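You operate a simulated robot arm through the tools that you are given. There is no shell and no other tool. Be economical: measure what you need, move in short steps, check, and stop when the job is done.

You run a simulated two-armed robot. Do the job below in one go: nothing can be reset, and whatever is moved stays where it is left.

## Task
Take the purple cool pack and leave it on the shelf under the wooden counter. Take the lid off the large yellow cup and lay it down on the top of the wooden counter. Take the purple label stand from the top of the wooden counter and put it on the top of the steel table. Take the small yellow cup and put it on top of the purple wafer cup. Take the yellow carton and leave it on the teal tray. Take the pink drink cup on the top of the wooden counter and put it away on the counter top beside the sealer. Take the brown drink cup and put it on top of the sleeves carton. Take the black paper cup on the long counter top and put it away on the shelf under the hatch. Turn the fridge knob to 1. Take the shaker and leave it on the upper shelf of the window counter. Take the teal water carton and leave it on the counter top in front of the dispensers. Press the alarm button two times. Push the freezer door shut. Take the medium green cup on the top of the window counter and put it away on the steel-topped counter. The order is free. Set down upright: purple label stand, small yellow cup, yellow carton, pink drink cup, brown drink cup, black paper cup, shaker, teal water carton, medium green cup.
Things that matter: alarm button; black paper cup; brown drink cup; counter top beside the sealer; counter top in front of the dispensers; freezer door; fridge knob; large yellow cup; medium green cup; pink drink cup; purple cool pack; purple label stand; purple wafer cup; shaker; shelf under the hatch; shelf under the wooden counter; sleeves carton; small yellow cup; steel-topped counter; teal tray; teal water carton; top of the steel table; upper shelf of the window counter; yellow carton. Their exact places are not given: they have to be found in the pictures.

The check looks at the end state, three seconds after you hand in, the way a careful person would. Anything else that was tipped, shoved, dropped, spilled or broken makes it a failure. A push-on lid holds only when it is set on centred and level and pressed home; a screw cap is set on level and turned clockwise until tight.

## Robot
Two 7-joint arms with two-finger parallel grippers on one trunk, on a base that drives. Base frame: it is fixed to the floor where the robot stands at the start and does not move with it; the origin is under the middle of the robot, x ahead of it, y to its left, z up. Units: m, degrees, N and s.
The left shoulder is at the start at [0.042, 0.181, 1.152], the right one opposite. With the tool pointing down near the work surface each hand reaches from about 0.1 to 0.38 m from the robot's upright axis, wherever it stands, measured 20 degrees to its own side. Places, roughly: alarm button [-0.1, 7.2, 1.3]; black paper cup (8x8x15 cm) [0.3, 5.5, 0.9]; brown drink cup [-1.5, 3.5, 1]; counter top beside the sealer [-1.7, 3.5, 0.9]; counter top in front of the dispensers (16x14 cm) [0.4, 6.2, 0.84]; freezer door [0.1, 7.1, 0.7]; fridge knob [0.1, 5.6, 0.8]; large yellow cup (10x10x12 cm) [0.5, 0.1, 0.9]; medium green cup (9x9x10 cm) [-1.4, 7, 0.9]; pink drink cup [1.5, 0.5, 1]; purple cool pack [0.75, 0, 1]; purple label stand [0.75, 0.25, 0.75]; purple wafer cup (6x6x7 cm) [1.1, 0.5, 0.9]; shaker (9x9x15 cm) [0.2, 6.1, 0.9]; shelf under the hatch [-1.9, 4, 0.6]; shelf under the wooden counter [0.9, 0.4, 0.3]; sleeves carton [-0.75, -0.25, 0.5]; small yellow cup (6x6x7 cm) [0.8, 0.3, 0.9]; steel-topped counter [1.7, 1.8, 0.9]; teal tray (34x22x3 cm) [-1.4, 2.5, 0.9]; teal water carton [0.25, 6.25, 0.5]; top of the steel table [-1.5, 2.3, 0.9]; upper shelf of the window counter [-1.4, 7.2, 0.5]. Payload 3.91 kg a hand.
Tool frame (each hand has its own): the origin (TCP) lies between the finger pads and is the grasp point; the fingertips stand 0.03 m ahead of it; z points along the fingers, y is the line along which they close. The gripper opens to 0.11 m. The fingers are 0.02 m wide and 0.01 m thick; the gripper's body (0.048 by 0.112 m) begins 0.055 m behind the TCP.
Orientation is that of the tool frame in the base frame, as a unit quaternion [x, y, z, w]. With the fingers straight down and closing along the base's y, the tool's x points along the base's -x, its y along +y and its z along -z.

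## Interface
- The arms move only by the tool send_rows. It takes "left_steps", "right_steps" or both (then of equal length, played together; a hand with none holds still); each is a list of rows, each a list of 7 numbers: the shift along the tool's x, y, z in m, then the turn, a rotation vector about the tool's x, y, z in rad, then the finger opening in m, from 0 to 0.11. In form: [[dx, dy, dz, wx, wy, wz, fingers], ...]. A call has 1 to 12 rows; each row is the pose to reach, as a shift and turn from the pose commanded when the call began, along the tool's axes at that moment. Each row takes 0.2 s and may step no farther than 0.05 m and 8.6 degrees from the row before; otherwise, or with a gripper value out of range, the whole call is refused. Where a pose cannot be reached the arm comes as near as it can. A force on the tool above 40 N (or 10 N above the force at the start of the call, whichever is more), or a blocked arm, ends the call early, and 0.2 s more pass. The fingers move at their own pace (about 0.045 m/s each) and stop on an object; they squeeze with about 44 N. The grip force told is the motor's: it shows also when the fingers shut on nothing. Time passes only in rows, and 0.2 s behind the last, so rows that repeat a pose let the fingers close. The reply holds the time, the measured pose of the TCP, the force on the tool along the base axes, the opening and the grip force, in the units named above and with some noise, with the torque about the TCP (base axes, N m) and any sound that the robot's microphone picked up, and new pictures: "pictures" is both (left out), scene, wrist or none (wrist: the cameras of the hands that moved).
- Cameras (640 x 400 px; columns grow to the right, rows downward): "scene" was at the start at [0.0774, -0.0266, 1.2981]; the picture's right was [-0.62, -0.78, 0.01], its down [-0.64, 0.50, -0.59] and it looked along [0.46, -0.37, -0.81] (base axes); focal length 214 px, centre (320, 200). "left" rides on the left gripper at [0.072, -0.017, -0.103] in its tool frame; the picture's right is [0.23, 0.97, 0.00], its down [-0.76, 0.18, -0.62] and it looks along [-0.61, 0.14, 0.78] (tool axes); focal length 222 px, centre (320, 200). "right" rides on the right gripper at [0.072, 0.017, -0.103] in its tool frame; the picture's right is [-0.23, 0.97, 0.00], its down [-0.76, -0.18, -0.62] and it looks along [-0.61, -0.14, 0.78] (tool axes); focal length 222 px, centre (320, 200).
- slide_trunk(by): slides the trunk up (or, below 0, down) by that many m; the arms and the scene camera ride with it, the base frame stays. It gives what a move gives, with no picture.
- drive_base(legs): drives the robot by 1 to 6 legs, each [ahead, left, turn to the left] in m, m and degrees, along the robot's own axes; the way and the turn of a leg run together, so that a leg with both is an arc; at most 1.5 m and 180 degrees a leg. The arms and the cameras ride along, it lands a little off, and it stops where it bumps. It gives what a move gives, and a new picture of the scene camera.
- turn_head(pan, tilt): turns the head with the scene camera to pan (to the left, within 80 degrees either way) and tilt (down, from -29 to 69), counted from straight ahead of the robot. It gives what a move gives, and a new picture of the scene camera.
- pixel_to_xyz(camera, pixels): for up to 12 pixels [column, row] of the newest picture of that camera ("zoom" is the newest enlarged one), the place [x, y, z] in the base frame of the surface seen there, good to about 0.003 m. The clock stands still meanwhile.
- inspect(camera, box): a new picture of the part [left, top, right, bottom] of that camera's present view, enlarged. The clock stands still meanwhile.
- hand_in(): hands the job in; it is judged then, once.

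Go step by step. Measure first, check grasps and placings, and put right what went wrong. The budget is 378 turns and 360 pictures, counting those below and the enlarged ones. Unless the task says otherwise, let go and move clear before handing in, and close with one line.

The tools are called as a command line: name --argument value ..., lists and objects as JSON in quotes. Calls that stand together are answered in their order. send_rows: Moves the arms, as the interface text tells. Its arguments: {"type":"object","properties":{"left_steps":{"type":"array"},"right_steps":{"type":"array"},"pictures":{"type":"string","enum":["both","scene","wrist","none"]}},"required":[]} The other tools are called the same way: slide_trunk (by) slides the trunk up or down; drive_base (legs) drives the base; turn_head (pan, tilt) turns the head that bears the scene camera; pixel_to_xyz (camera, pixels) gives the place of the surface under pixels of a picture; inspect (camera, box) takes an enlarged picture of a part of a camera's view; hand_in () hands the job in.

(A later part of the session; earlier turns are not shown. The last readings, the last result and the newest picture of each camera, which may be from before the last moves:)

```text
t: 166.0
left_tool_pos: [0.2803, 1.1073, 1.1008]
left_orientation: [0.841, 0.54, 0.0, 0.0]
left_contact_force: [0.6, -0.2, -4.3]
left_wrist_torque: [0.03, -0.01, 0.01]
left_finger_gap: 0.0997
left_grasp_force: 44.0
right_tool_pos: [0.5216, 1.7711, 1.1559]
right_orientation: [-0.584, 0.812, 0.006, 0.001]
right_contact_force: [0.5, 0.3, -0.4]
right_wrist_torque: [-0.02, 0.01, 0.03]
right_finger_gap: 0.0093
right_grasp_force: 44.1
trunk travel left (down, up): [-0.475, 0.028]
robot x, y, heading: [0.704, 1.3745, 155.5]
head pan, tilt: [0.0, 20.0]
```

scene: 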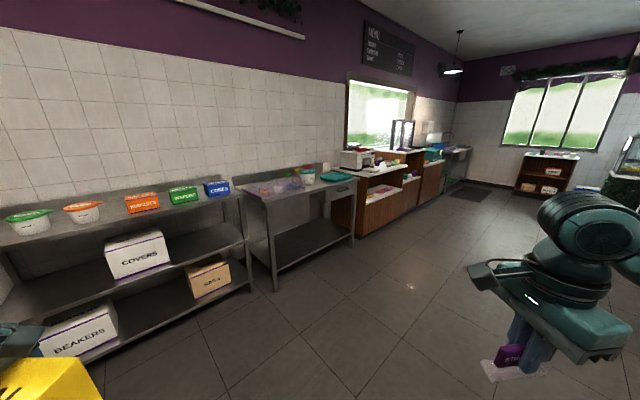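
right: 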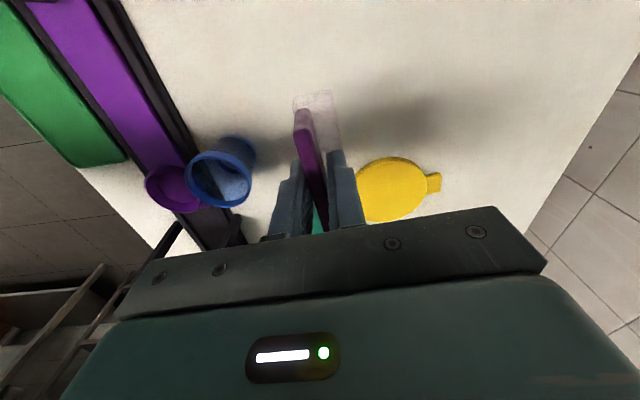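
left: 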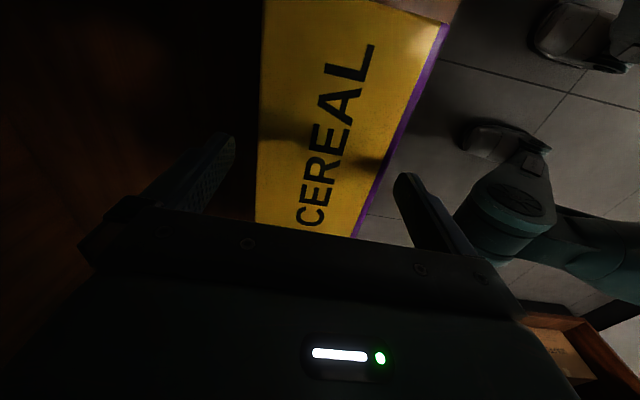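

The steel table is at (295,190), tray at (335,175). Check the label in the grip and measure the table.

inspect --camera "scene" --box '[220, 130, 420, 270]'

inspect --camera "right" --box '[220, 60, 440, 260]'

pixel_to_xyz --camera "scene" --pixels '[[262, 205], [355, 180], [235, 186], [345, 181], [322, 178], [340, 170], [302, 180], [300, 168], [280, 190], [310, 173], [270, 283], [352, 240]]'

```text
2.86 times, centred on (320, 200) of scene
```

zoom: 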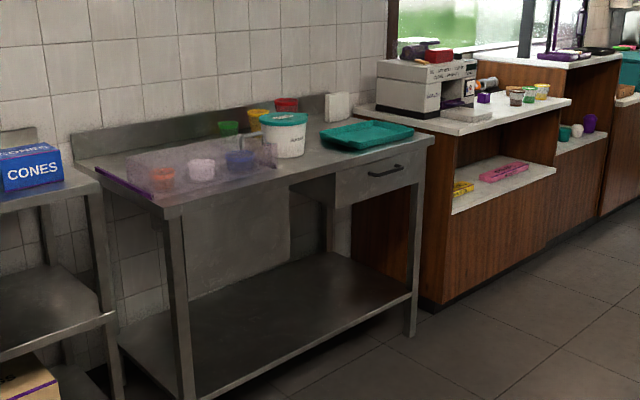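

```text
2.00 times, centred on (330, 160) of right
```

zoom: 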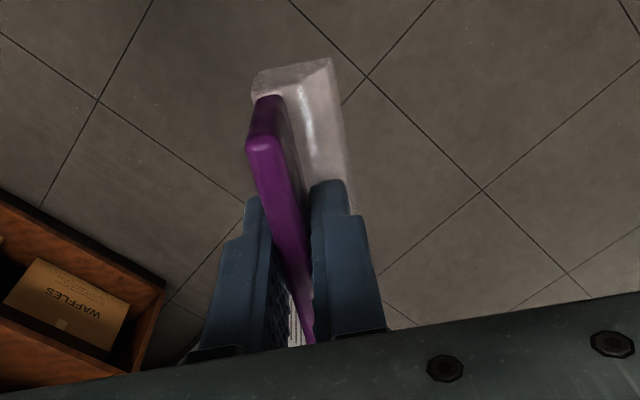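

```text
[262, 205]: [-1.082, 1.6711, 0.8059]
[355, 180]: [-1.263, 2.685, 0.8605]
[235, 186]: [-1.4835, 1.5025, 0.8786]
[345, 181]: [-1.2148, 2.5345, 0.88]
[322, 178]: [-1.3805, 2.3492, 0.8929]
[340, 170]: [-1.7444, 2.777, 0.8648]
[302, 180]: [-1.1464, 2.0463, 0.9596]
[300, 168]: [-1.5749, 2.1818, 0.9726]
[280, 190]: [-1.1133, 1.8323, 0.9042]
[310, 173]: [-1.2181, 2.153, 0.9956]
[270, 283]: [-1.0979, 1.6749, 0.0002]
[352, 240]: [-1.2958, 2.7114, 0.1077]
```

inspect --camera "scene" --box '[450, 290, 600, 400]'

```text
3.64 times, centred on (525, 345) of scene
```

zoom: 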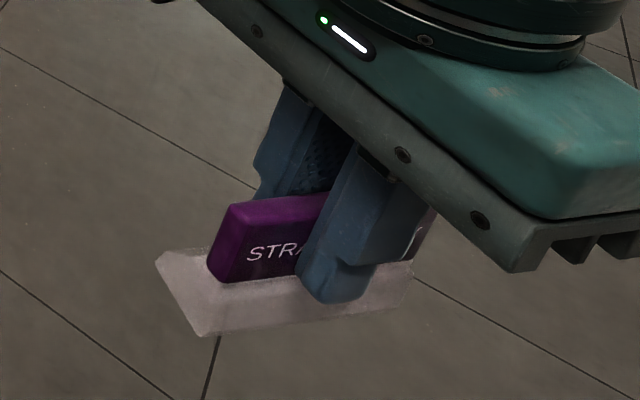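

The stand is level in the grip. Drive to in front of the steel table.

drive_base --legs '[[1.5, 0, 0], [0, 0, 34.6], [0, -0.4, 0]]'

turn_head --pan 0 --tilt 42

```text
t: 177.2
left_tool_pos: [-0.9214, 1.9241, 1.1009]
left_orientation: [0.633, 0.774, 0.0, 0.0]
left_contact_force: [0.3, 0.4, -4.2]
left_wrist_torque: [0.0, -0.02, -0.03]
left_finger_gap: 0.0996
left_grasp_force: 44.3
right_tool_pos: [-1.1134, 2.602, 1.155]
right_orientation: [0.806, -0.592, -0.005, 0.002]
right_contact_force: [-0.4, -0.1, -0.9]
right_wrist_torque: [-0.02, 0.01, 0.04]
right_finger_gap: 0.009
right_grasp_force: 43.4
trunk travel left (down, up): [-0.475, 0.028]
robot x, y, heading: [-0.7324, 2.3883, -168.4]
head pan, tilt: [0.0, 20.0]
```

scene: 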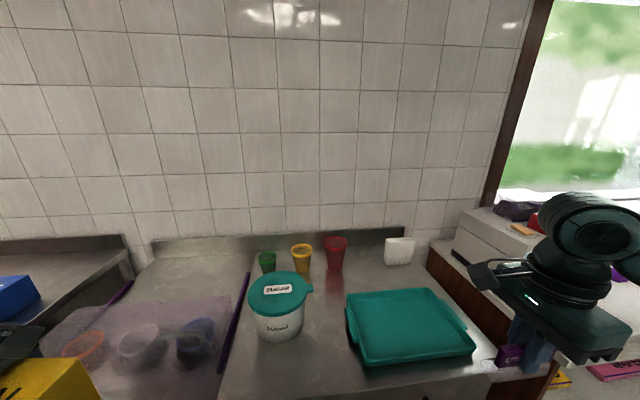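

```text
t: 178.1
left_tool_pos: [-0.9214, 1.9216, 1.1011]
left_orientation: [0.633, 0.774, 0.0, -0.001]
left_contact_force: [-0.5, 0.3, -4.4]
left_wrist_torque: [0.03, 0.01, -0.01]
left_finger_gap: 0.0999
left_grasp_force: 44.7
right_tool_pos: [-1.1137, 2.6016, 1.1556]
right_orientation: [0.806, -0.592, -0.006, 0.002]
right_contact_force: [-0.1, 0.5, -1.3]
right_wrist_torque: [-0.01, 0.0, -0.02]
right_finger_gap: 0.0092
right_grasp_force: 43.6
trunk travel left (down, up): [-0.475, 0.028]
robot x, y, heading: [-0.73, 2.3872, -168.8]
head pan, tilt: [0.0, 42.0]
```

scene: 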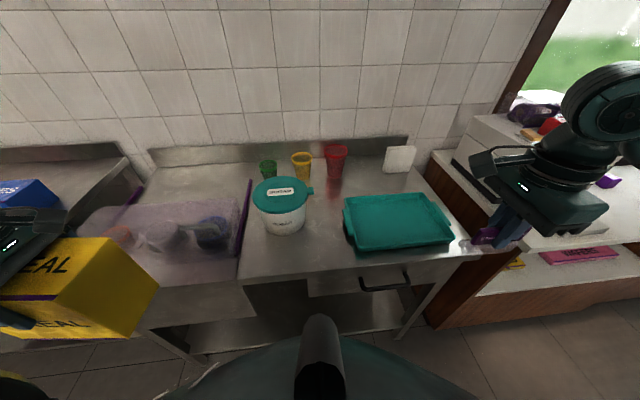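

pixel_to_xyz --camera "scene" --pixels '[[347, 200], [428, 195], [453, 238], [355, 248], [395, 222], [280, 195], [285, 236], [295, 252], [290, 270], [240, 250], [370, 180], [310, 262]]'

inspect --camera "scene" --box '[220, 150, 480, 290]'

```text
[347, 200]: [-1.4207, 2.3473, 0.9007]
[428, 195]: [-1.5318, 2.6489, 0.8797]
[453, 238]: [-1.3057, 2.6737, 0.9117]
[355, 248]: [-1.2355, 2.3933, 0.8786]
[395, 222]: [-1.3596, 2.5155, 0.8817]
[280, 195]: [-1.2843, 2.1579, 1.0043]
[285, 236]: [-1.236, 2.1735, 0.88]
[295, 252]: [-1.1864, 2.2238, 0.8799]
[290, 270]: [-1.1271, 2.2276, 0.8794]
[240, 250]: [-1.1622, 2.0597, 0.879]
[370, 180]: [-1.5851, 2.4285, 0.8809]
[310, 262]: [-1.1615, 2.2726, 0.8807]
```

```text
2.46 times, centred on (350, 220) of scene
```

zoom: 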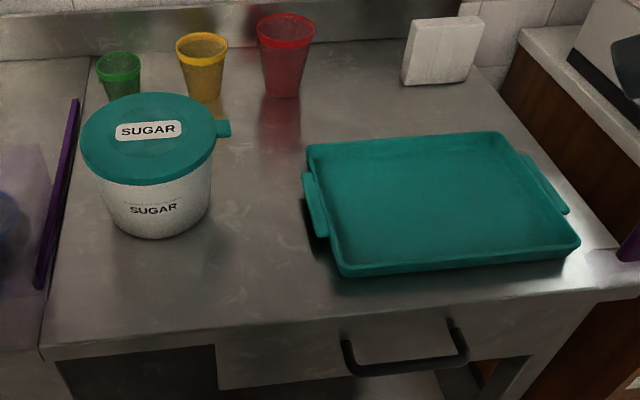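

Table top z=0.880. Free spot for the stand at (-1.17,2.24), in front of the sugar bucket. Move the right hand there.

send_rows --right_steps '[[0.04, 0.02, 0.0, 0, 0, 0, 0], [0.08, 0.04, 0.0, 0, 0, 0, 0], [0.12, 0.06, 0.0, 0, 0, 0, 0], [0.16, 0.08, 0.01, 0, 0, 0, 0], [0.2, 0.1, 0.03, 0, 0, 0, 0], [0.24, 0.12, 0.05, 0, 0, 0, 0], [0.275, 0.137, 0.075, 0, 0, 0, 0], [0.305, 0.151, 0.105, 0, 0, 0, 0], [0.3286, 0.1616, 0.136, 0, 0, 0, 0], [0.3286, 0.1616, 0.17, 0, 0, 0, 0]]'

```text
t: 180.3
left_tool_pos: [-0.9224, 1.9232, 1.1008]
left_orientation: [0.633, 0.774, 0.0, -0.001]
left_contact_force: [-0.3, -0.6, -3.4]
left_wrist_torque: [0.03, 0.03, 0.01]
left_finger_gap: 0.0998
left_grasp_force: 44.5
right_tool_pos: [-1.1726, 2.2386, 0.9827]
right_orientation: [0.805, -0.593, -0.006, 0.001]
right_contact_force: [0.0, 0.4, 0.1]
right_wrist_torque: [0.01, -0.03, 0.01]
right_finger_gap: 0.0093
right_grasp_force: 43.6
trunk travel left (down, up): [-0.475, 0.028]
robot x, y, heading: [-0.7345, 2.3898, -168.6]
head pan, tilt: [0.0, 42.0]
```

scene: 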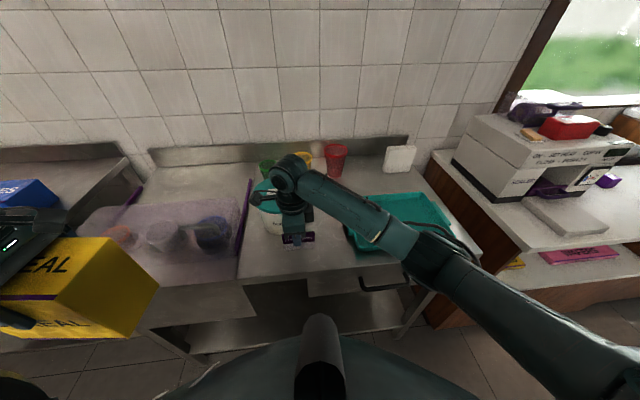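
right: 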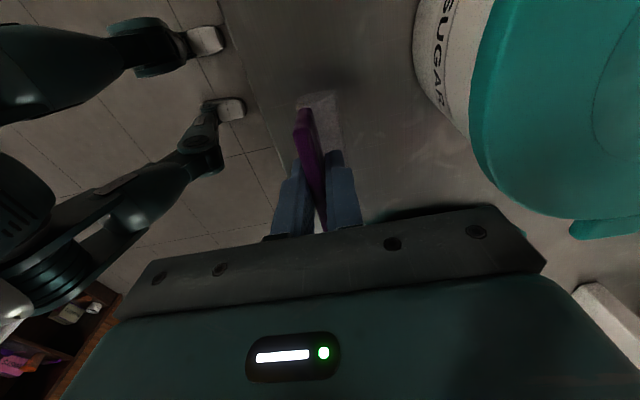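

Stand is over the table, clear of bucket and edge. Lower to contact.

send_rows --right_steps '[[0, 0, 0.025, 0, 0, 0, 0], [0, 0, 0.035, 0, 0, 0, 0], [0, 0, 0.039, 0, 0, 0, 0], [0, 0, 0.043, 0, 0, 0, 0], [0, 0, 0.046, 0, 0, 0, 0]]' --pictures "none"

```text
t: 181.5
left_tool_pos: [-0.9204, 1.9234, 1.1017]
left_orientation: [0.633, 0.774, 0.0, 0.0]
left_contact_force: [0.0, 0.6, -4.8]
left_wrist_torque: [-0.03, 0.02, 0.0]
left_finger_gap: 0.0998
left_grasp_force: 43.5
right_tool_pos: [-1.1706, 2.2404, 0.9406]
right_orientation: [0.806, -0.592, -0.005, 0.004]
right_contact_force: [-0.3, 2.1, 10.5]
right_wrist_torque: [-0.25, -0.17, 0.07]
right_finger_gap: 0.0093
right_grasp_force: 43.8
trunk travel left (down, up): [-0.475, 0.028]
robot x, y, heading: [-0.7331, 2.3929, -168.8]
head pan, tilt: [0.0, 42.0]
```

Contact. Release and rise, then retract.

send_rows --right_steps '[[0, 0, -0.002, 0, 0, 0, 0.02], [0, 0, -0.002, 0, 0, 0, 0.045], [0, 0, -0.002, 0, 0, 0, 0.05], [0, 0, -0.04, 0, 0, 0, 0.05], [0, 0, -0.09, 0, 0, 0, 0.05], [0, 0, -0.14, 0, 0, 0, 0.05], [0, 0, -0.19, 0, 0, 0, 0.05], [-0.04, -0.02, -0.21, 0, 0, 0, 0.05], [-0.085, -0.04, -0.21, 0, 0, 0, 0.05], [-0.13, -0.06, -0.21, 0, 0, 0, 0.05], [-0.175, -0.08, -0.21, 0, 0, 0, 0.05], [-0.22, -0.1, -0.21, 0, 0, 0, 0.05]]' --pictures "none"

drive_base --legs '[[0, -0.24, -0.8], [0.11, 0, 0]]'

```text
t: 184.1
left_tool_pos: [-0.9221, 1.9245, 1.1014]
left_orientation: [0.634, 0.774, 0.0, 0.001]
left_contact_force: [0.3, -0.1, -4.3]
left_wrist_torque: [0.0, -0.01, 0.0]
left_finger_gap: 0.1001
left_grasp_force: 44.1
right_tool_pos: [-1.1367, 2.4799, 1.1511]
right_orientation: [0.806, -0.591, -0.005, 0.002]
right_contact_force: [0.6, 0.5, 0.3]
right_wrist_torque: [-0.03, 0.0, -0.03]
right_finger_gap: 0.0499
right_grasp_force: 0.2
trunk travel left (down, up): [-0.475, 0.028]
robot x, y, heading: [-0.7358, 2.3904, -168.7]
head pan, tilt: [0.0, 42.0]
```

```text
t: 186.6
left_tool_pos: [-1.0789, 2.1347, 1.1007]
left_orientation: [0.636, 0.771, 0.001, 0.001]
left_contact_force: [0.0, 0.4, -4.1]
left_wrist_torque: [0.02, 0.02, 0.0]
left_finger_gap: 0.0998
left_grasp_force: 43.7
right_tool_pos: [-1.2905, 2.693, 1.1483]
right_orientation: [0.803, -0.597, -0.004, 0.002]
right_contact_force: [0.0, 0.1, 0.2]
right_wrist_torque: [-0.03, -0.05, -0.03]
right_finger_gap: 0.0501
right_grasp_force: 0.1
trunk travel left (down, up): [-0.475, 0.028]
robot x, y, heading: [-0.8877, 2.597, -169.1]
head pan, tilt: [0.0, 42.0]
```

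scene: 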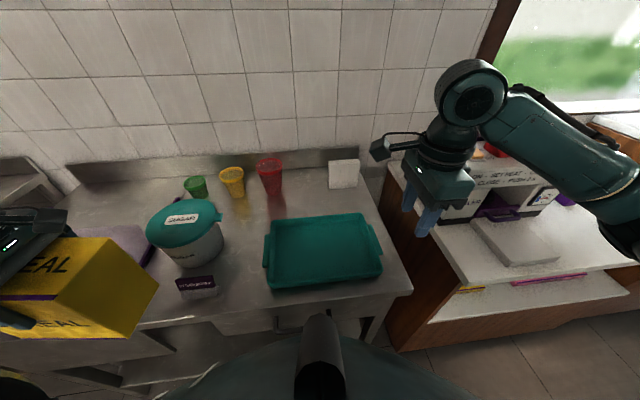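

The stand is upright. Measure the tray's inner corners from here.

pixel_to_xyz --camera "scene" --pixels '[[275, 222], [363, 218], [377, 268], [275, 280], [322, 250], [300, 240], [345, 255]]'

```text
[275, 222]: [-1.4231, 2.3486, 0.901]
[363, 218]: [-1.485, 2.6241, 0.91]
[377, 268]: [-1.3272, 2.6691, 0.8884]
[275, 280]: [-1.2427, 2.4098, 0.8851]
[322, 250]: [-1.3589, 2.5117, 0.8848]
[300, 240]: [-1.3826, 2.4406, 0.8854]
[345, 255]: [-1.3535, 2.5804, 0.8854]
```

Carry the carton up, across and over the tray centre (-1.365,2.513).

send_rows --left_steps '[[0, 0, -0.04, 0, 0, 0, 0.07], [0.02, -0.01, -0.08, 0, 0, 0, 0.07], [0.06, -0.03, -0.09, 0, 0, 0, 0.07], [0.1, -0.05, -0.09, 0, 0, 0, 0.07], [0.145, -0.07, -0.09, 0, 0, 0, 0.07], [0.19, -0.092, -0.09, 0, 0, 0, 0.07], [0.235, -0.114, -0.09, 0, 0, 0, 0.07], [0.28, -0.136, -0.09, 0, 0, 0, 0.07], [0.325, -0.158, -0.08, 0, 0, 0, 0.07], [0.365, -0.178, -0.06, 0, 0, 0, 0.07], [0.4, -0.196, -0.03, 0, 0, 0, 0.07], [0.425, -0.2084, 0.01, 0, 0, 0, 0.07]]'

```text
refused: row 9 steps farther than a row can; nothing moved
```

send_rows --left_steps '[[0, 0, -0.045, 0, 0, 0, 0.07], [0.02, -0.01, -0.085, 0, 0, 0, 0.07], [0.06, -0.03, -0.09, 0, 0, 0, 0.07], [0.1, -0.05, -0.09, 0, 0, 0, 0.07], [0.144, -0.07, -0.09, 0, 0, 0, 0.07], [0.188, -0.092, -0.09, 0, 0, 0, 0.07], [0.232, -0.114, -0.09, 0, 0, 0, 0.07], [0.276, -0.136, -0.09, 0, 0, 0, 0.07], [0.32, -0.158, -0.09, 0, 0, 0, 0.07], [0.363, -0.178, -0.08, 0, 0, 0, 0.07], [0.398, -0.196, -0.055, 0, 0, 0, 0.07], [0.425, -0.2084, -0.02, 0, 0, 0, 0.07]]'

```text
t: 189.2
left_tool_pos: [-1.2851, 2.4073, 1.1409]
left_orientation: [0.637, 0.771, 0.0, 0.0]
left_contact_force: [-0.1, 0.0, -4.3]
left_wrist_torque: [0.01, 0.01, 0.0]
left_finger_gap: 0.0995
left_grasp_force: 44.4
left hand out of reach, approached as far as the arm can: row 9, 10, 11, 12
right_tool_pos: [-1.2904, 2.6912, 1.1504]
right_orientation: [0.802, -0.597, -0.005, 0.001]
right_contact_force: [0.4, -0.2, 0.4]
right_wrist_torque: [0.02, 0.02, -0.02]
right_finger_gap: 0.05
right_grasp_force: 0.1
trunk travel left (down, up): [-0.475, 0.028]
robot x, y, heading: [-0.8859, 2.5933, -169.1]
head pan, tilt: [0.0, 42.0]
```

scene: 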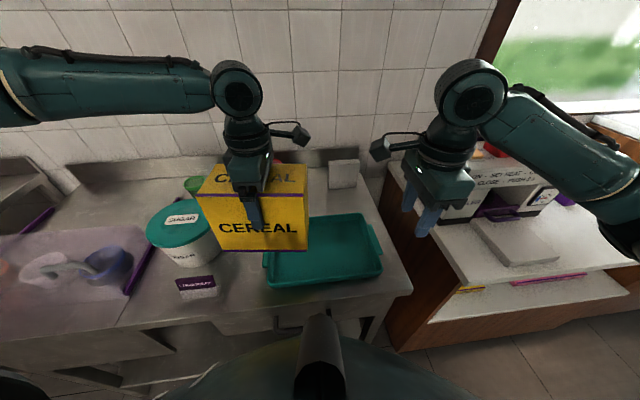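
left: 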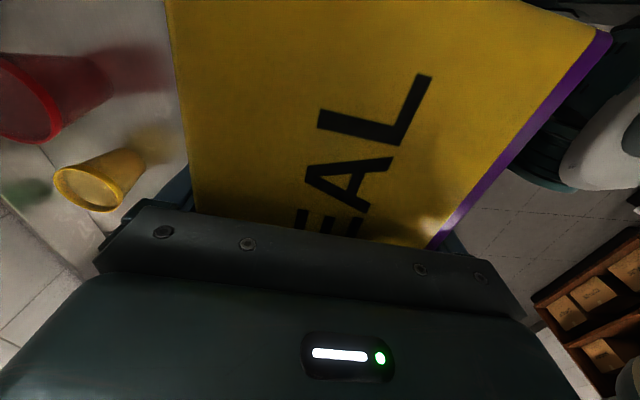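

The arm is at full stretch; move the base right 0.12 and ahead 0.03 so it has slack.

drive_base --legs '[[0.02, -0.13, 0]]'

```text
t: 190.5
left_tool_pos: [-1.3302, 2.5331, 1.141]
left_orientation: [0.637, 0.771, 0.0, 0.001]
left_contact_force: [-0.7, 1.0, -5.4]
left_wrist_torque: [-0.01, 0.0, 0.01]
left_finger_gap: 0.1
left_grasp_force: 43.7
right_tool_pos: [-1.335, 2.8203, 1.1503]
right_orientation: [0.802, -0.597, -0.005, 0.002]
right_contact_force: [-0.3, 0.2, 0.5]
right_wrist_torque: [-0.05, -0.01, -0.01]
right_finger_gap: 0.0503
right_grasp_force: 0.1
trunk travel left (down, up): [-0.475, 0.028]
robot x, y, heading: [-0.9246, 2.7246, -169.1]
head pan, tilt: [0.0, 42.0]
```

scene: 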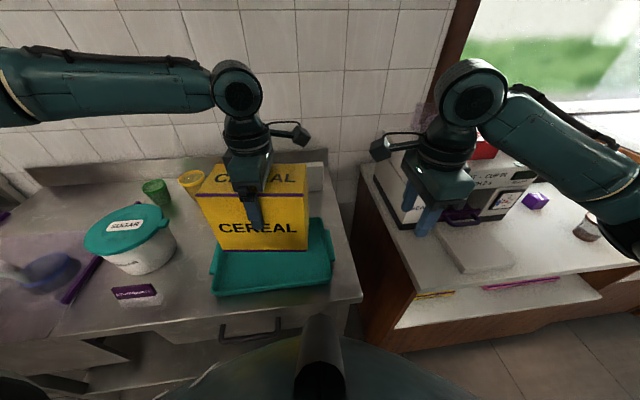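

Now adjust (-0.035,-0.02) and lower to just above the tray.

send_rows --left_steps '[[-0.004, -0.013, 0.02, 0, 0, 0, 0.07], [-0.008, -0.025, 0.05, 0, 0, 0, 0.07], [-0.013, -0.038, 0.08, 0, 0, 0, 0.07], [-0.013, -0.038, 0.11, 0, 0, 0, 0.07]]'

```text
t: 191.5
left_tool_pos: [-1.3429, 2.4903, 1.0448]
left_orientation: [0.637, 0.771, 0.0, -0.001]
left_contact_force: [-0.1, 0.7, -4.9]
left_wrist_torque: [0.04, 0.02, 0.0]
left_finger_gap: 0.1
left_grasp_force: 44.0
left hand out of reach, approached as far as the arm can: row 1, 2, 3, 4
right_tool_pos: [-1.3346, 2.8182, 1.1497]
right_orientation: [0.802, -0.597, -0.006, 0.002]
right_contact_force: [0.6, -0.3, 0.8]
right_wrist_torque: [0.03, -0.02, 0.03]
right_finger_gap: 0.0503
right_grasp_force: 0.2
trunk travel left (down, up): [-0.475, 0.028]
robot x, y, heading: [-0.9332, 2.7274, -169.2]
head pan, tilt: [0.0, 42.0]
```

scene: 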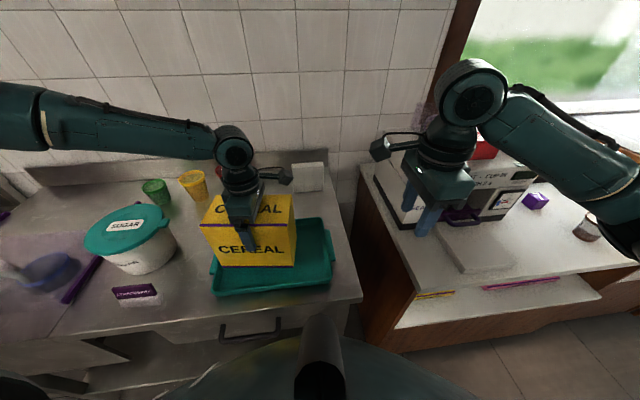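
left: 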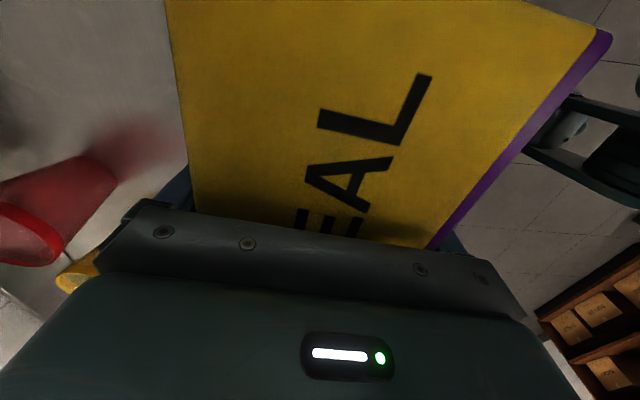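

Offset from the tray centre is only ~2–3 cm, inside the rim. Lower to contact.

send_rows --left_steps '[[0, 0, 0.02, 0, 0, 0, 0.07], [0, 0, 0.034, 0, 0, 0, 0.07], [0, 0, 0.04, 0, 0, 0, 0.07], [0, 0, 0.044, 0, 0, 0, 0.07], [0, 0, 0.047, 0, 0, 0, 0.07]]' --pictures "scene"

inspect --camera "scene" --box '[180, 160, 360, 310]'

```text
t: 192.7
left_tool_pos: [-1.3324, 2.4774, 1.0103]
left_orientation: [0.637, 0.771, 0.0, -0.001]
left_contact_force: [-0.7, 0.1, -4.7]
left_wrist_torque: [0.0, 0.01, -0.02]
left_finger_gap: 0.0998
left_grasp_force: 43.3
left hand out of reach, approached as far as the arm can: row 1, 2, 3, 4, 5
right_tool_pos: [-1.3347, 2.8196, 1.1511]
right_orientation: [0.802, -0.597, -0.005, 0.002]
right_contact_force: [0.1, 0.4, 0.7]
right_wrist_torque: [0.02, 0.02, 0.01]
right_finger_gap: 0.0499
right_grasp_force: 0.0
trunk travel left (down, up): [-0.475, 0.028]
robot x, y, heading: [-0.9291, 2.7253, -169.1]
head pan, tilt: [0.0, 42.0]
```

scene: 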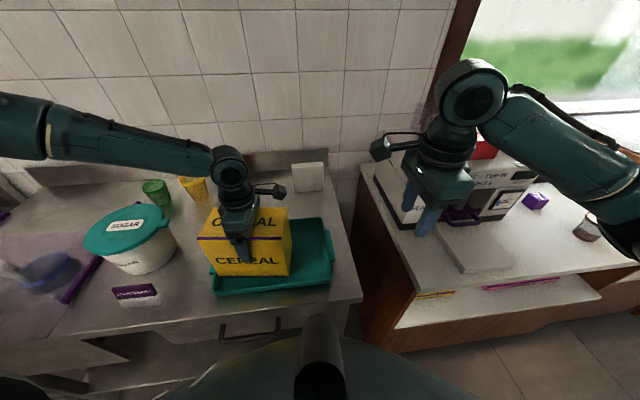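

```text
2.67 times, centred on (270, 235) of scene
```

zoom: 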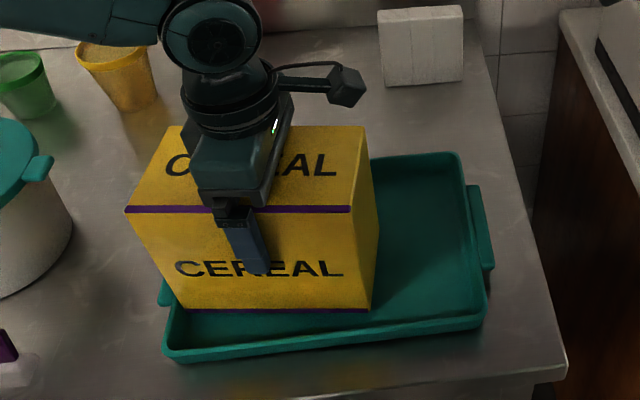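

The hand drifted toward the tray's left; shift the base right 4 cm and ahead 2.5 cm to recentre before touching down.

drive_base --legs '[[0.025, -0.04, 0]]'

inspect --camera "scene" --box '[180, 160, 360, 310]'

```text
t: 193.6
left_tool_pos: [-1.3644, 2.5123, 1.01]
left_orientation: [0.638, 0.77, 0.0, 0.0]
left_contact_force: [-0.1, 0.9, -4.8]
left_wrist_torque: [0.03, 0.0, 0.02]
left_finger_gap: 0.0996
left_grasp_force: 43.5
right_tool_pos: [-1.3677, 2.8539, 1.15]
right_orientation: [0.803, -0.596, -0.005, 0.002]
right_contact_force: [0.9, 0.0, 0.1]
right_wrist_torque: [-0.02, 0.0, -0.03]
right_finger_gap: 0.0502
right_grasp_force: 0.1
trunk travel left (down, up): [-0.475, 0.028]
robot x, y, heading: [-0.9652, 2.7537, -169.2]
head pan, tilt: [0.0, 42.0]
```

scene: 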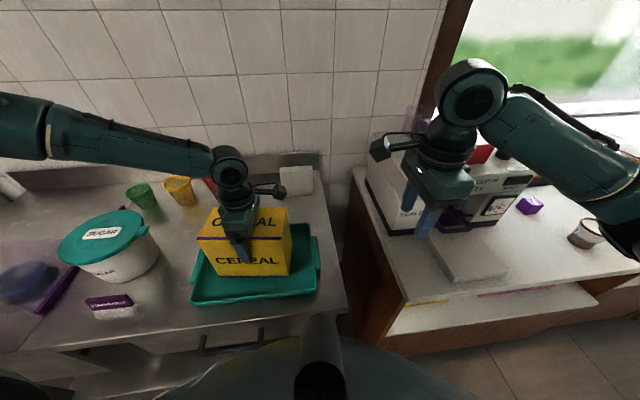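

```text
2.67 times, centred on (270, 235) of scene
```

zoom: 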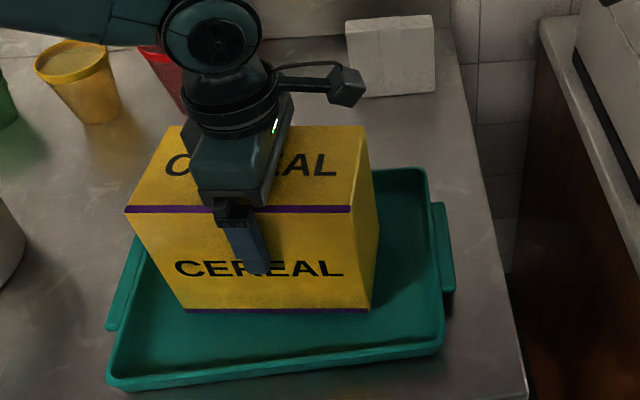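

Centred now. Use the trunk to lower vertically 8 mm (no arm drift).

slide_trunk --by -0.009

```text
t: 194.2
left_tool_pos: [-1.3636, 2.512, 1.0032]
left_orientation: [0.636, 0.771, 0.0, 0.0]
left_contact_force: [1.8, -2.5, 6.6]
left_wrist_torque: [0.02, -0.62, -0.21]
left_finger_gap: 0.0995
left_grasp_force: 43.9
right_tool_pos: [-1.3648, 2.8514, 1.1416]
right_orientation: [0.802, -0.597, -0.006, 0.001]
right_contact_force: [-0.3, -0.5, -0.1]
right_wrist_torque: [-0.01, -0.01, -0.01]
right_finger_gap: 0.0503
right_grasp_force: 0.0
trunk travel left (down, up): [-0.466, 0.037]
robot x, y, heading: [-0.9633, 2.7596, -168.9]
head pan, tilt: [0.0, 42.0]
```

Touching. Open, then raise first by trunk, then by arm.

send_rows --left_steps '[[0, 0, 0, 0, 0, 0, 0.11], [0, 0, 0, 0, 0, 0, 0.11], [0, 0, 0, 0, 0, 0, 0.11]]' --pictures "none"

slide_trunk --by 0.037

send_rows --left_steps '[[0, 0, -0.01, 0, 0, 0, 0.11], [0, 0, -0.02, 0, 0, 0, 0.11], [0, 0, -0.03, 0, 0, 0, 0.11]]' --pictures "scene"

```text
t: 195.0
left_tool_pos: [-1.3625, 2.5122, 1.0017]
left_orientation: [0.637, 0.771, 0.0, 0.0]
left_contact_force: [0.6, -0.3, 0.1]
left_wrist_torque: [-0.04, 0.0, -0.02]
left_finger_gap: 0.11
left_grasp_force: 0.0
right_tool_pos: [-1.366, 2.853, 1.1419]
right_orientation: [0.803, -0.596, -0.005, 0.002]
right_contact_force: [-0.1, -0.4, 0.0]
right_wrist_torque: [0.04, -0.04, -0.03]
right_finger_gap: 0.05
right_grasp_force: 0.0
trunk travel left (down, up): [-0.466, 0.037]
robot x, y, heading: [-0.9651, 2.7573, -169.2]
head pan, tilt: [0.0, 42.0]
```

```text
t: 195.8
left_tool_pos: [-1.3633, 2.5117, 1.0388]
left_orientation: [0.637, 0.771, 0.0, -0.001]
left_contact_force: [-1.0, -0.2, -0.4]
left_wrist_torque: [0.01, 0.02, -0.04]
left_finger_gap: 0.1102
left_grasp_force: 0.1
right_tool_pos: [-1.3659, 2.854, 1.1784]
right_orientation: [0.803, -0.596, -0.006, 0.001]
right_contact_force: [-0.2, -0.7, -0.4]
right_wrist_torque: [0.01, -0.05, -0.03]
right_finger_gap: 0.0502
right_grasp_force: 0.0
trunk travel left (down, up): [-0.503, 0.0]
robot x, y, heading: [-0.9624, 2.7599, -169.4]
head pan, tilt: [0.0, 42.0]
```

```text
t: 196.6
left_tool_pos: [-1.3641, 2.5117, 1.0688]
left_orientation: [0.637, 0.771, 0.0, 0.001]
left_contact_force: [-0.5, 0.0, 0.4]
left_wrist_torque: [-0.01, 0.0, 0.04]
left_finger_gap: 0.1099
left_grasp_force: 0.1
right_tool_pos: [-1.3657, 2.8521, 1.1775]
right_orientation: [0.803, -0.596, -0.005, 0.001]
right_contact_force: [0.4, -0.2, 0.2]
right_wrist_torque: [0.01, 0.02, 0.0]
right_finger_gap: 0.0501
right_grasp_force: 0.0
trunk travel left (down, up): [-0.503, 0.0]
robot x, y, heading: [-0.9609, 2.7598, -169.6]
head pan, tilt: [0.0, 42.0]
```

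scene: 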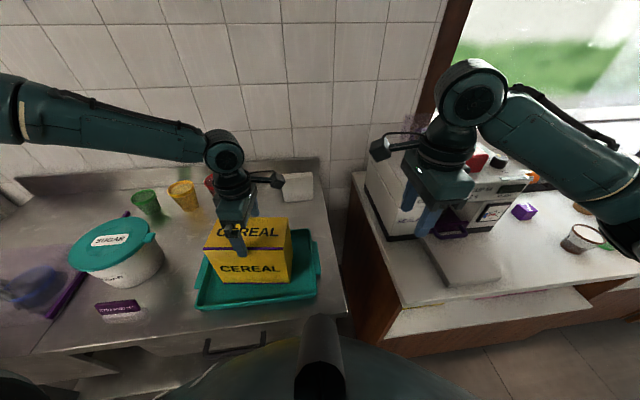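

Retract the left hand up and back to neutral, then strafe right along the sealer counter to see the brown cup.

send_rows --left_steps '[[0, 0, -0.045, 0, 0, 0, 0.11], [0, 0, -0.09, 0, 0, 0, 0.11], [-0.01, 0.01, -0.11, 0, 0, 0.14, 0.11], [-0.02, 0.025, -0.11, 0, 0, 0.28, 0.11], [-0.03, 0.04, -0.11, 0, 0, 0.42, 0.11], [-0.045, 0.055, -0.11, 0, 0, 0.56, 0.11], [-0.06, 0.07, -0.11, 0, 0, 0.7, 0.11], [-0.075, 0.085, -0.11, 0, 0, 0.84, 0.11], [-0.09, 0.1, -0.11, 0, 0, 0.98, 0.11], [-0.1, 0.11, -0.11, 0, 0, 1.12, 0.11], [-0.109, 0.1166, -0.11, 0, 0, 1.26, 0.11], [-0.109, 0.1166, -0.11, 0, 0, 1.4, 0.11]]' --pictures "none"

drive_base --legs '[[-0.15, 0, 0], [0, -0.6, 0]]'

```text
t: 199.2
left_tool_pos: [-1.2287, 2.4267, 1.179]
left_orientation: [0.984, 0.178, 0.0, 0.0]
left_contact_force: [-0.4, -0.1, -0.5]
left_wrist_torque: [0.01, -0.03, -0.01]
left_finger_gap: 0.11
left_grasp_force: 0.0
right_tool_pos: [-1.3659, 2.8531, 1.1774]
right_orientation: [0.802, -0.597, -0.005, 0.001]
right_contact_force: [-0.6, -1.1, -0.2]
right_wrist_torque: [-0.03, 0.0, 0.02]
right_finger_gap: 0.0501
right_grasp_force: 0.1
trunk travel left (down, up): [-0.503, 0.0]
robot x, y, heading: [-0.9648, 2.7603, -169.2]
head pan, tilt: [0.0, 42.0]
```

```text
t: 203.5
left_tool_pos: [-1.1913, 3.0285, 1.1789]
left_orientation: [0.984, 0.179, 0.001, 0.0]
left_contact_force: [-1.2, 0.6, -0.1]
left_wrist_torque: [0.01, 0.0, -0.01]
left_finger_gap: 0.1101
left_grasp_force: 0.0
right_tool_pos: [-1.329, 3.455, 1.1786]
right_orientation: [0.803, -0.596, -0.004, 0.001]
right_contact_force: [0.0, 0.4, 0.5]
right_wrist_torque: [-0.07, -0.01, 0.0]
right_finger_gap: 0.0501
right_grasp_force: 0.1
trunk travel left (down, up): [-0.503, 0.0]
robot x, y, heading: [-0.9265, 3.3628, -169.2]
head pan, tilt: [0.0, 42.0]
```

scene: 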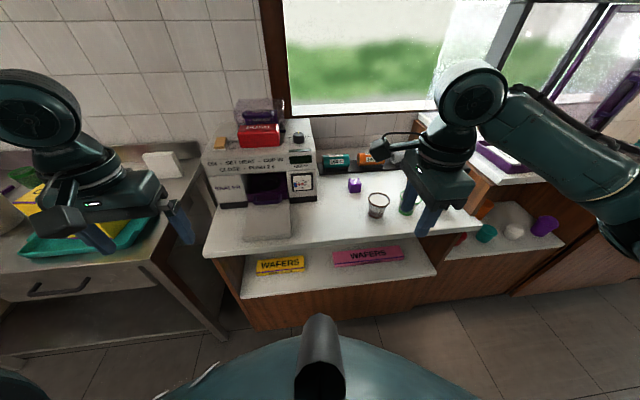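

inspect --camera "scene" --box '[320, 150, 460, 250]'

pixel_to_xyz --camera "scene" --pixels '[[368, 199], [388, 200], [378, 194], [378, 205], [377, 216], [355, 186], [405, 205], [300, 215], [340, 215], [360, 222], [390, 225]]'

```text
4.00 times, centred on (390, 200) of scene
```

zoom: 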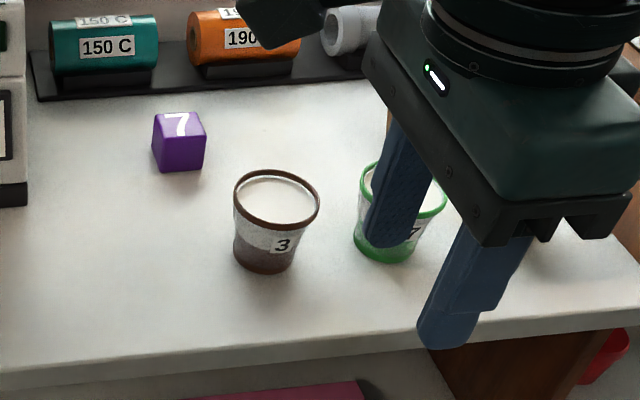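

```text
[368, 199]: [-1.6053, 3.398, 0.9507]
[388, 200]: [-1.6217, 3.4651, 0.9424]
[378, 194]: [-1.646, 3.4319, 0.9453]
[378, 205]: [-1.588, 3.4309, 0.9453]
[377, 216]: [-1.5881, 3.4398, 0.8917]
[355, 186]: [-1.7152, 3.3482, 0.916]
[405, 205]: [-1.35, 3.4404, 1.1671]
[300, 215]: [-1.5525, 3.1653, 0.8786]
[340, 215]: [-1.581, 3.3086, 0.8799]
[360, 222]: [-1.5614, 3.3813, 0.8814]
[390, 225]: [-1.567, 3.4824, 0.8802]
```

Brown cup (label 3) at (-1.617,3.432), rim z 0.945; green cup beside it. Drive 0.2 ahead and move the right hand over it.

drive_base --legs '[[0.2, 0, 0]]'

```text
t: 205.1
left_tool_pos: [-1.3906, 2.9892, 1.1783]
left_orientation: [0.984, 0.18, -0.001, -0.002]
left_contact_force: [0.8, 0.2, -0.4]
left_wrist_torque: [-0.01, -0.04, 0.0]
left_finger_gap: 0.1102
left_grasp_force: 0.0
right_tool_pos: [-1.5269, 3.4151, 1.1775]
right_orientation: [0.803, -0.596, -0.005, 0.002]
right_contact_force: [-0.6, 0.4, 0.0]
right_wrist_torque: [-0.01, 0.01, 0.01]
right_finger_gap: 0.0503
right_grasp_force: 0.1
trunk travel left (down, up): [-0.503, 0.0]
robot x, y, heading: [-1.1247, 3.3268, -169.3]
head pan, tilt: [0.0, 42.0]
```

scene: 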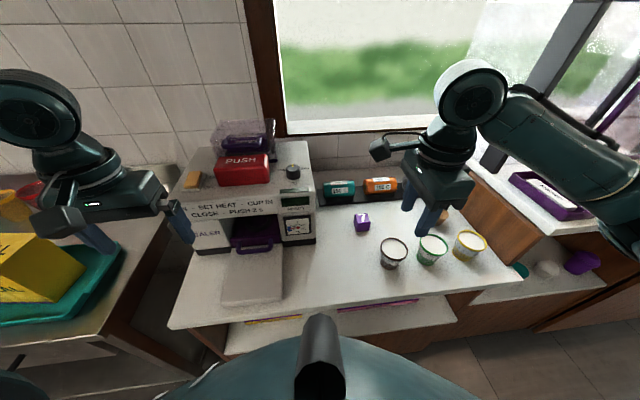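

pixel_to_xyz --camera "scene" --pixels '[[393, 240], [393, 254], [380, 248], [405, 248], [393, 247], [420, 248], [431, 243], [340, 265], [360, 260]]'

send_rows --right_steps '[[-0.01, 0.02, 0.03, 0, 0, 0, 0.1], [-0.02, 0.045, 0.06, 0, 0, 0, 0.1], [-0.035, 0.07, 0.085, 0, 0, 0, 0.1], [-0.043, 0.0815, 0.11, 0, 0, 0, 0.1], [-0.043, 0.0815, 0.11, 0, 0, 0, 0.1]]' --pictures "wrist"

```text
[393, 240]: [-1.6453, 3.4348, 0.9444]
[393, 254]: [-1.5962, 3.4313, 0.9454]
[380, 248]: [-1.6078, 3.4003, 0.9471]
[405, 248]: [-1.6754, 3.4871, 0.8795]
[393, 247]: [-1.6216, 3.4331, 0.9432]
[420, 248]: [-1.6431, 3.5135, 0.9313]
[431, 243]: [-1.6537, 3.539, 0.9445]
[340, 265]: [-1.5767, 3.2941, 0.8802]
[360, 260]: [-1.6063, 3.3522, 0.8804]
```

```text
t: 206.3
left_tool_pos: [-1.3886, 2.99, 1.179]
left_orientation: [0.984, 0.179, 0.0, -0.001]
left_contact_force: [0.5, -0.1, 0.4]
left_wrist_torque: [-0.02, 0.0, -0.03]
left_finger_gap: 0.1101
left_grasp_force: 0.1
right_tool_pos: [-1.6166, 3.434, 1.0685]
right_orientation: [0.803, -0.595, -0.005, 0.002]
right_contact_force: [-0.3, 0.2, -0.2]
right_wrist_torque: [-0.01, -0.03, 0.04]
right_finger_gap: 0.1
right_grasp_force: 0.2
trunk travel left (down, up): [-0.503, 0.0]
robot x, y, heading: [-1.1201, 3.326, -169.0]
head pan, tilt: [0.0, 42.0]
```

right: 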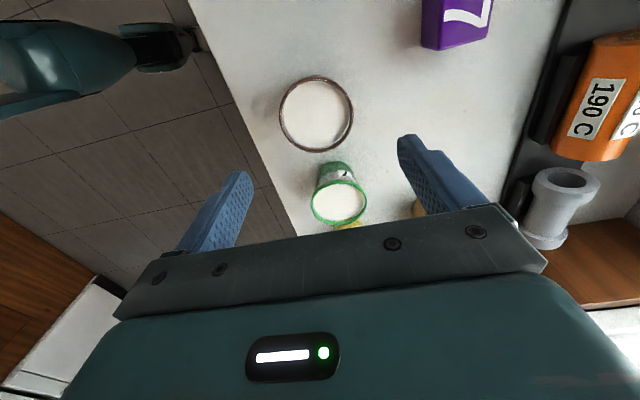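

Aligned. Descend, grip and lift the brown cup.

send_rows --right_steps '[[0.002, -0.003, 0.045, 0, 0, 0, 0.1], [0.002, -0.003, 0.09, 0, 0, 0, 0.1], [0.002, -0.003, 0.12, 0, 0, 0, 0.1], [0.002, -0.003, 0.1335, 0, 0, 0, 0.1], [0.002, -0.003, 0.1335, 0, 0, 0, 0.04], [0.002, -0.003, 0.1335, 0, 0, 0, 0.04], [0.002, -0.003, 0.1335, 0, 0, 0, 0.04], [0.002, -0.003, 0.1335, 0, 0, 0, 0.04], [0.002, -0.003, 0.1, 0, 0, 0, 0.04], [0.002, -0.003, 0.05, 0, 0, 0, 0.04], [0.002, -0.003, 0.0, 0, 0, 0, 0.04]]' --pictures "wrist"

```text
t: 208.7
left_tool_pos: [-1.3893, 2.9897, 1.1787]
left_orientation: [0.984, 0.181, 0.0, 0.0]
left_contact_force: [-0.3, -0.4, 0.5]
left_wrist_torque: [0.0, 0.0, 0.0]
left_finger_gap: 0.1101
left_grasp_force: 0.1
right_tool_pos: [-1.6134, 3.4325, 1.0692]
right_orientation: [0.803, -0.596, -0.005, 0.001]
right_contact_force: [-0.5, 0.0, -1.3]
right_wrist_torque: [-0.02, -0.02, -0.03]
right_finger_gap: 0.0707
right_grasp_force: 44.2
trunk travel left (down, up): [-0.503, 0.0]
robot x, y, heading: [-1.1251, 3.3259, -169.1]
head pan, tilt: [0.0, 42.0]
```

right: 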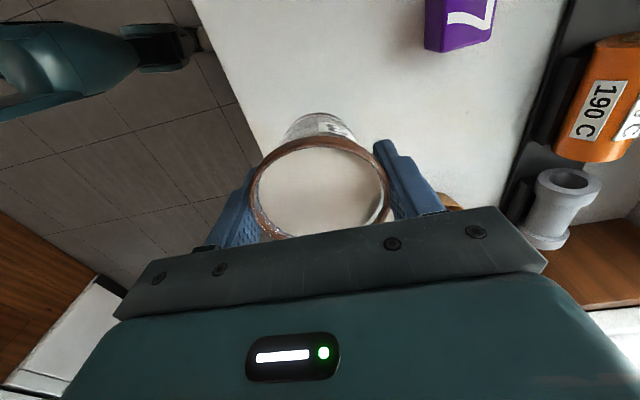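

Brown cup held. Tuck, back off, and turn toward the shelf unit near the start (sleeves carton).

send_rows --right_steps '[[0, 0, -0.045, 0, 0, 0, 0.04], [0, -0.04, -0.09, 0, 0, 0, 0.04], [0, -0.08, -0.1, 0, 0, 0, 0.04], [0, -0.12, -0.1, 0, 0, 0, 0.04], [0, -0.16, -0.1, 0, 0, 0, 0.04]]' --pictures "none"

drive_base --legs '[[-0.4, 0, 0], [0, 0, 98], [1.3, 0, 0]]'

turn_head --pan -20 --tilt 20

```text
refused: row 2 steps farther than a row can; nothing moved
```

```text
t: 221.6
left_tool_pos: [0.0733, 1.9493, 1.1782]
left_orientation: [0.509, 0.861, 0.0, 0.0]
left_contact_force: [-0.3, 0.2, -0.5]
left_wrist_torque: [-0.02, -0.01, -0.03]
left_finger_gap: 0.1103
left_grasp_force: 0.0
right_tool_pos: [-0.3332, 1.6656, 1.0707]
right_orientation: [0.976, 0.217, -0.003, 0.006]
right_contact_force: [-0.3, 0.4, -2.2]
right_wrist_torque: [0.01, 0.0, 0.02]
right_finger_gap: 0.0703
right_grasp_force: 44.4
trunk travel left (down, up): [-0.503, 0.0]
robot x, y, heading: [-0.2932, 2.1684, -71.1]
head pan, tilt: [0.0, 42.0]
```

scene: 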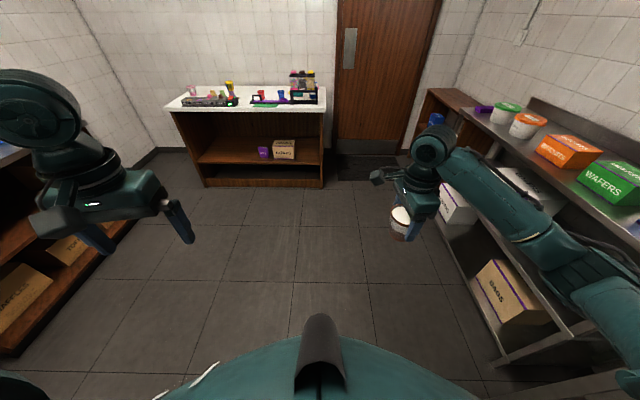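

```text
t: 222.4
left_tool_pos: [0.0737, 1.9502, 1.1786]
left_orientation: [0.509, 0.861, -0.001, 0.0]
left_contact_force: [0.7, 0.3, -0.9]
left_wrist_torque: [0.03, -0.01, -0.02]
left_finger_gap: 0.1097
left_grasp_force: 0.0
right_tool_pos: [-0.3339, 1.6665, 1.0691]
right_orientation: [0.976, 0.216, -0.003, 0.005]
right_contact_force: [0.6, 0.8, -1.5]
right_wrist_torque: [-0.01, 0.0, -0.04]
right_finger_gap: 0.0705
right_grasp_force: 43.8
trunk travel left (down, up): [-0.503, 0.0]
robot x, y, heading: [-0.2914, 2.1632, -71.2]
head pan, tilt: [-20.0, 20.0]
```

scene: 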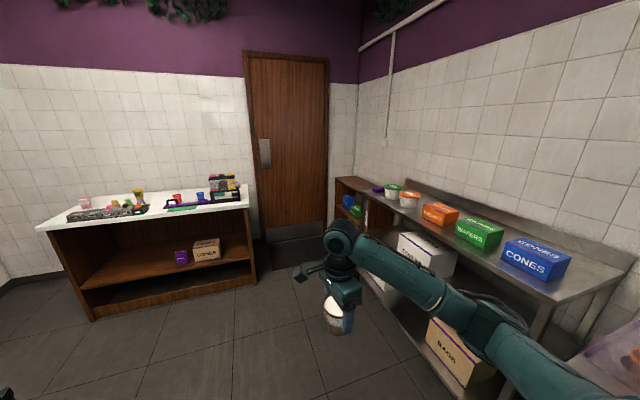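

Drive on and look right at the wooden unit by the door.

drive_base --legs '[[1.2, 0, 0], [0, 0, -70]]'

turn_head --pan 0 --tilt 35

```text
t: 231.5
left_tool_pos: [0.0177, 0.6247, 1.1794]
left_orientation: [0.911, 0.412, -0.001, 0.0]
left_contact_force: [-0.6, -0.6, -0.8]
left_wrist_torque: [-0.02, 0.02, 0.0]
left_finger_gap: 0.1097
left_grasp_force: 0.1
right_tool_pos: [-0.3899, 0.9099, 1.069]
right_orientation: [0.923, -0.384, -0.005, 0.003]
right_contact_force: [0.2, 0.4, -1.2]
right_wrist_torque: [0.01, -0.01, 0.02]
right_finger_gap: 0.0703
right_grasp_force: 44.1
trunk travel left (down, up): [-0.503, 0.0]
robot x, y, heading: [0.0921, 1.0457, -141.2]
head pan, tilt: [-20.0, 20.0]
```

scene: 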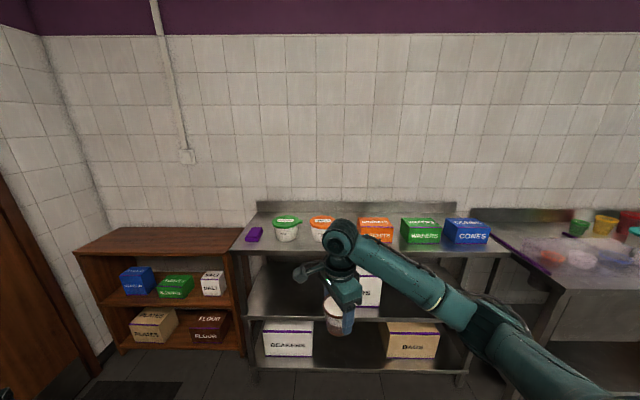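

```text
t: 232.3
left_tool_pos: [0.0157, 0.6236, 1.1795]
left_orientation: [0.911, 0.412, 0.0, -0.002]
left_contact_force: [0.2, 0.0, -0.8]
left_wrist_torque: [0.02, 0.03, 0.01]
left_finger_gap: 0.11
left_grasp_force: 0.1
right_tool_pos: [-0.3888, 0.9096, 1.0681]
right_orientation: [0.923, -0.384, -0.005, 0.003]
right_contact_force: [-0.8, 0.6, -1.8]
right_wrist_torque: [-0.01, 0.01, 0.01]
right_finger_gap: 0.0701
right_grasp_force: 44.3
trunk travel left (down, up): [-0.503, 0.0]
robot x, y, heading: [0.0961, 1.0443, -141.5]
head pan, tilt: [0.0, 35.0]
```

scene: 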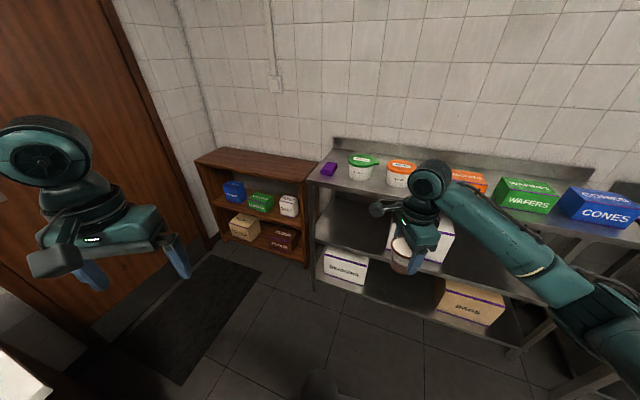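

inspect --camera "scene" --box '[190, 145, 330, 265]'

pixel_to_xyz --camera "scene" --pixels '[[235, 183], [262, 195], [289, 198], [232, 193], [260, 203], [289, 208], [245, 218], [285, 235], [198, 163], [312, 180], [240, 215], [265, 220]]'

```text
3.33 times, centred on (260, 205) of scene
```

zoom: 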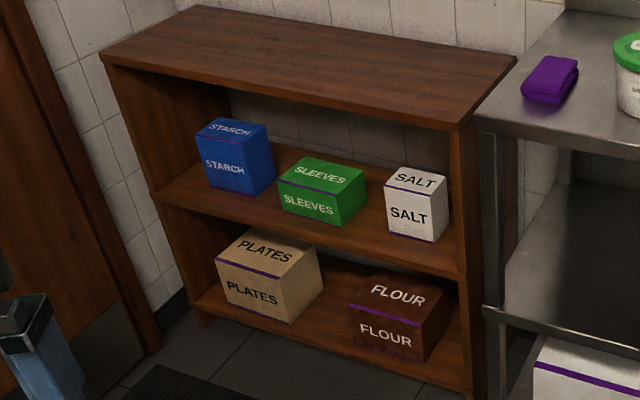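

```text
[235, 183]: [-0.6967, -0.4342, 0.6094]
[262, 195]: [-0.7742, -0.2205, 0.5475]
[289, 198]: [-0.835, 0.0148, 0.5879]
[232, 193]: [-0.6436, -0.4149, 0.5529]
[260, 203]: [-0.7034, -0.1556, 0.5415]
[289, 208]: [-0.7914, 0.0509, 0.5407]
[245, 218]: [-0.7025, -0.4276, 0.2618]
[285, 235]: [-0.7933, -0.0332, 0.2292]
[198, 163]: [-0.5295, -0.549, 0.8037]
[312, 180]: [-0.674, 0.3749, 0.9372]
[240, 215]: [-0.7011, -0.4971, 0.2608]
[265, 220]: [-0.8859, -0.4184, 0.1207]
```

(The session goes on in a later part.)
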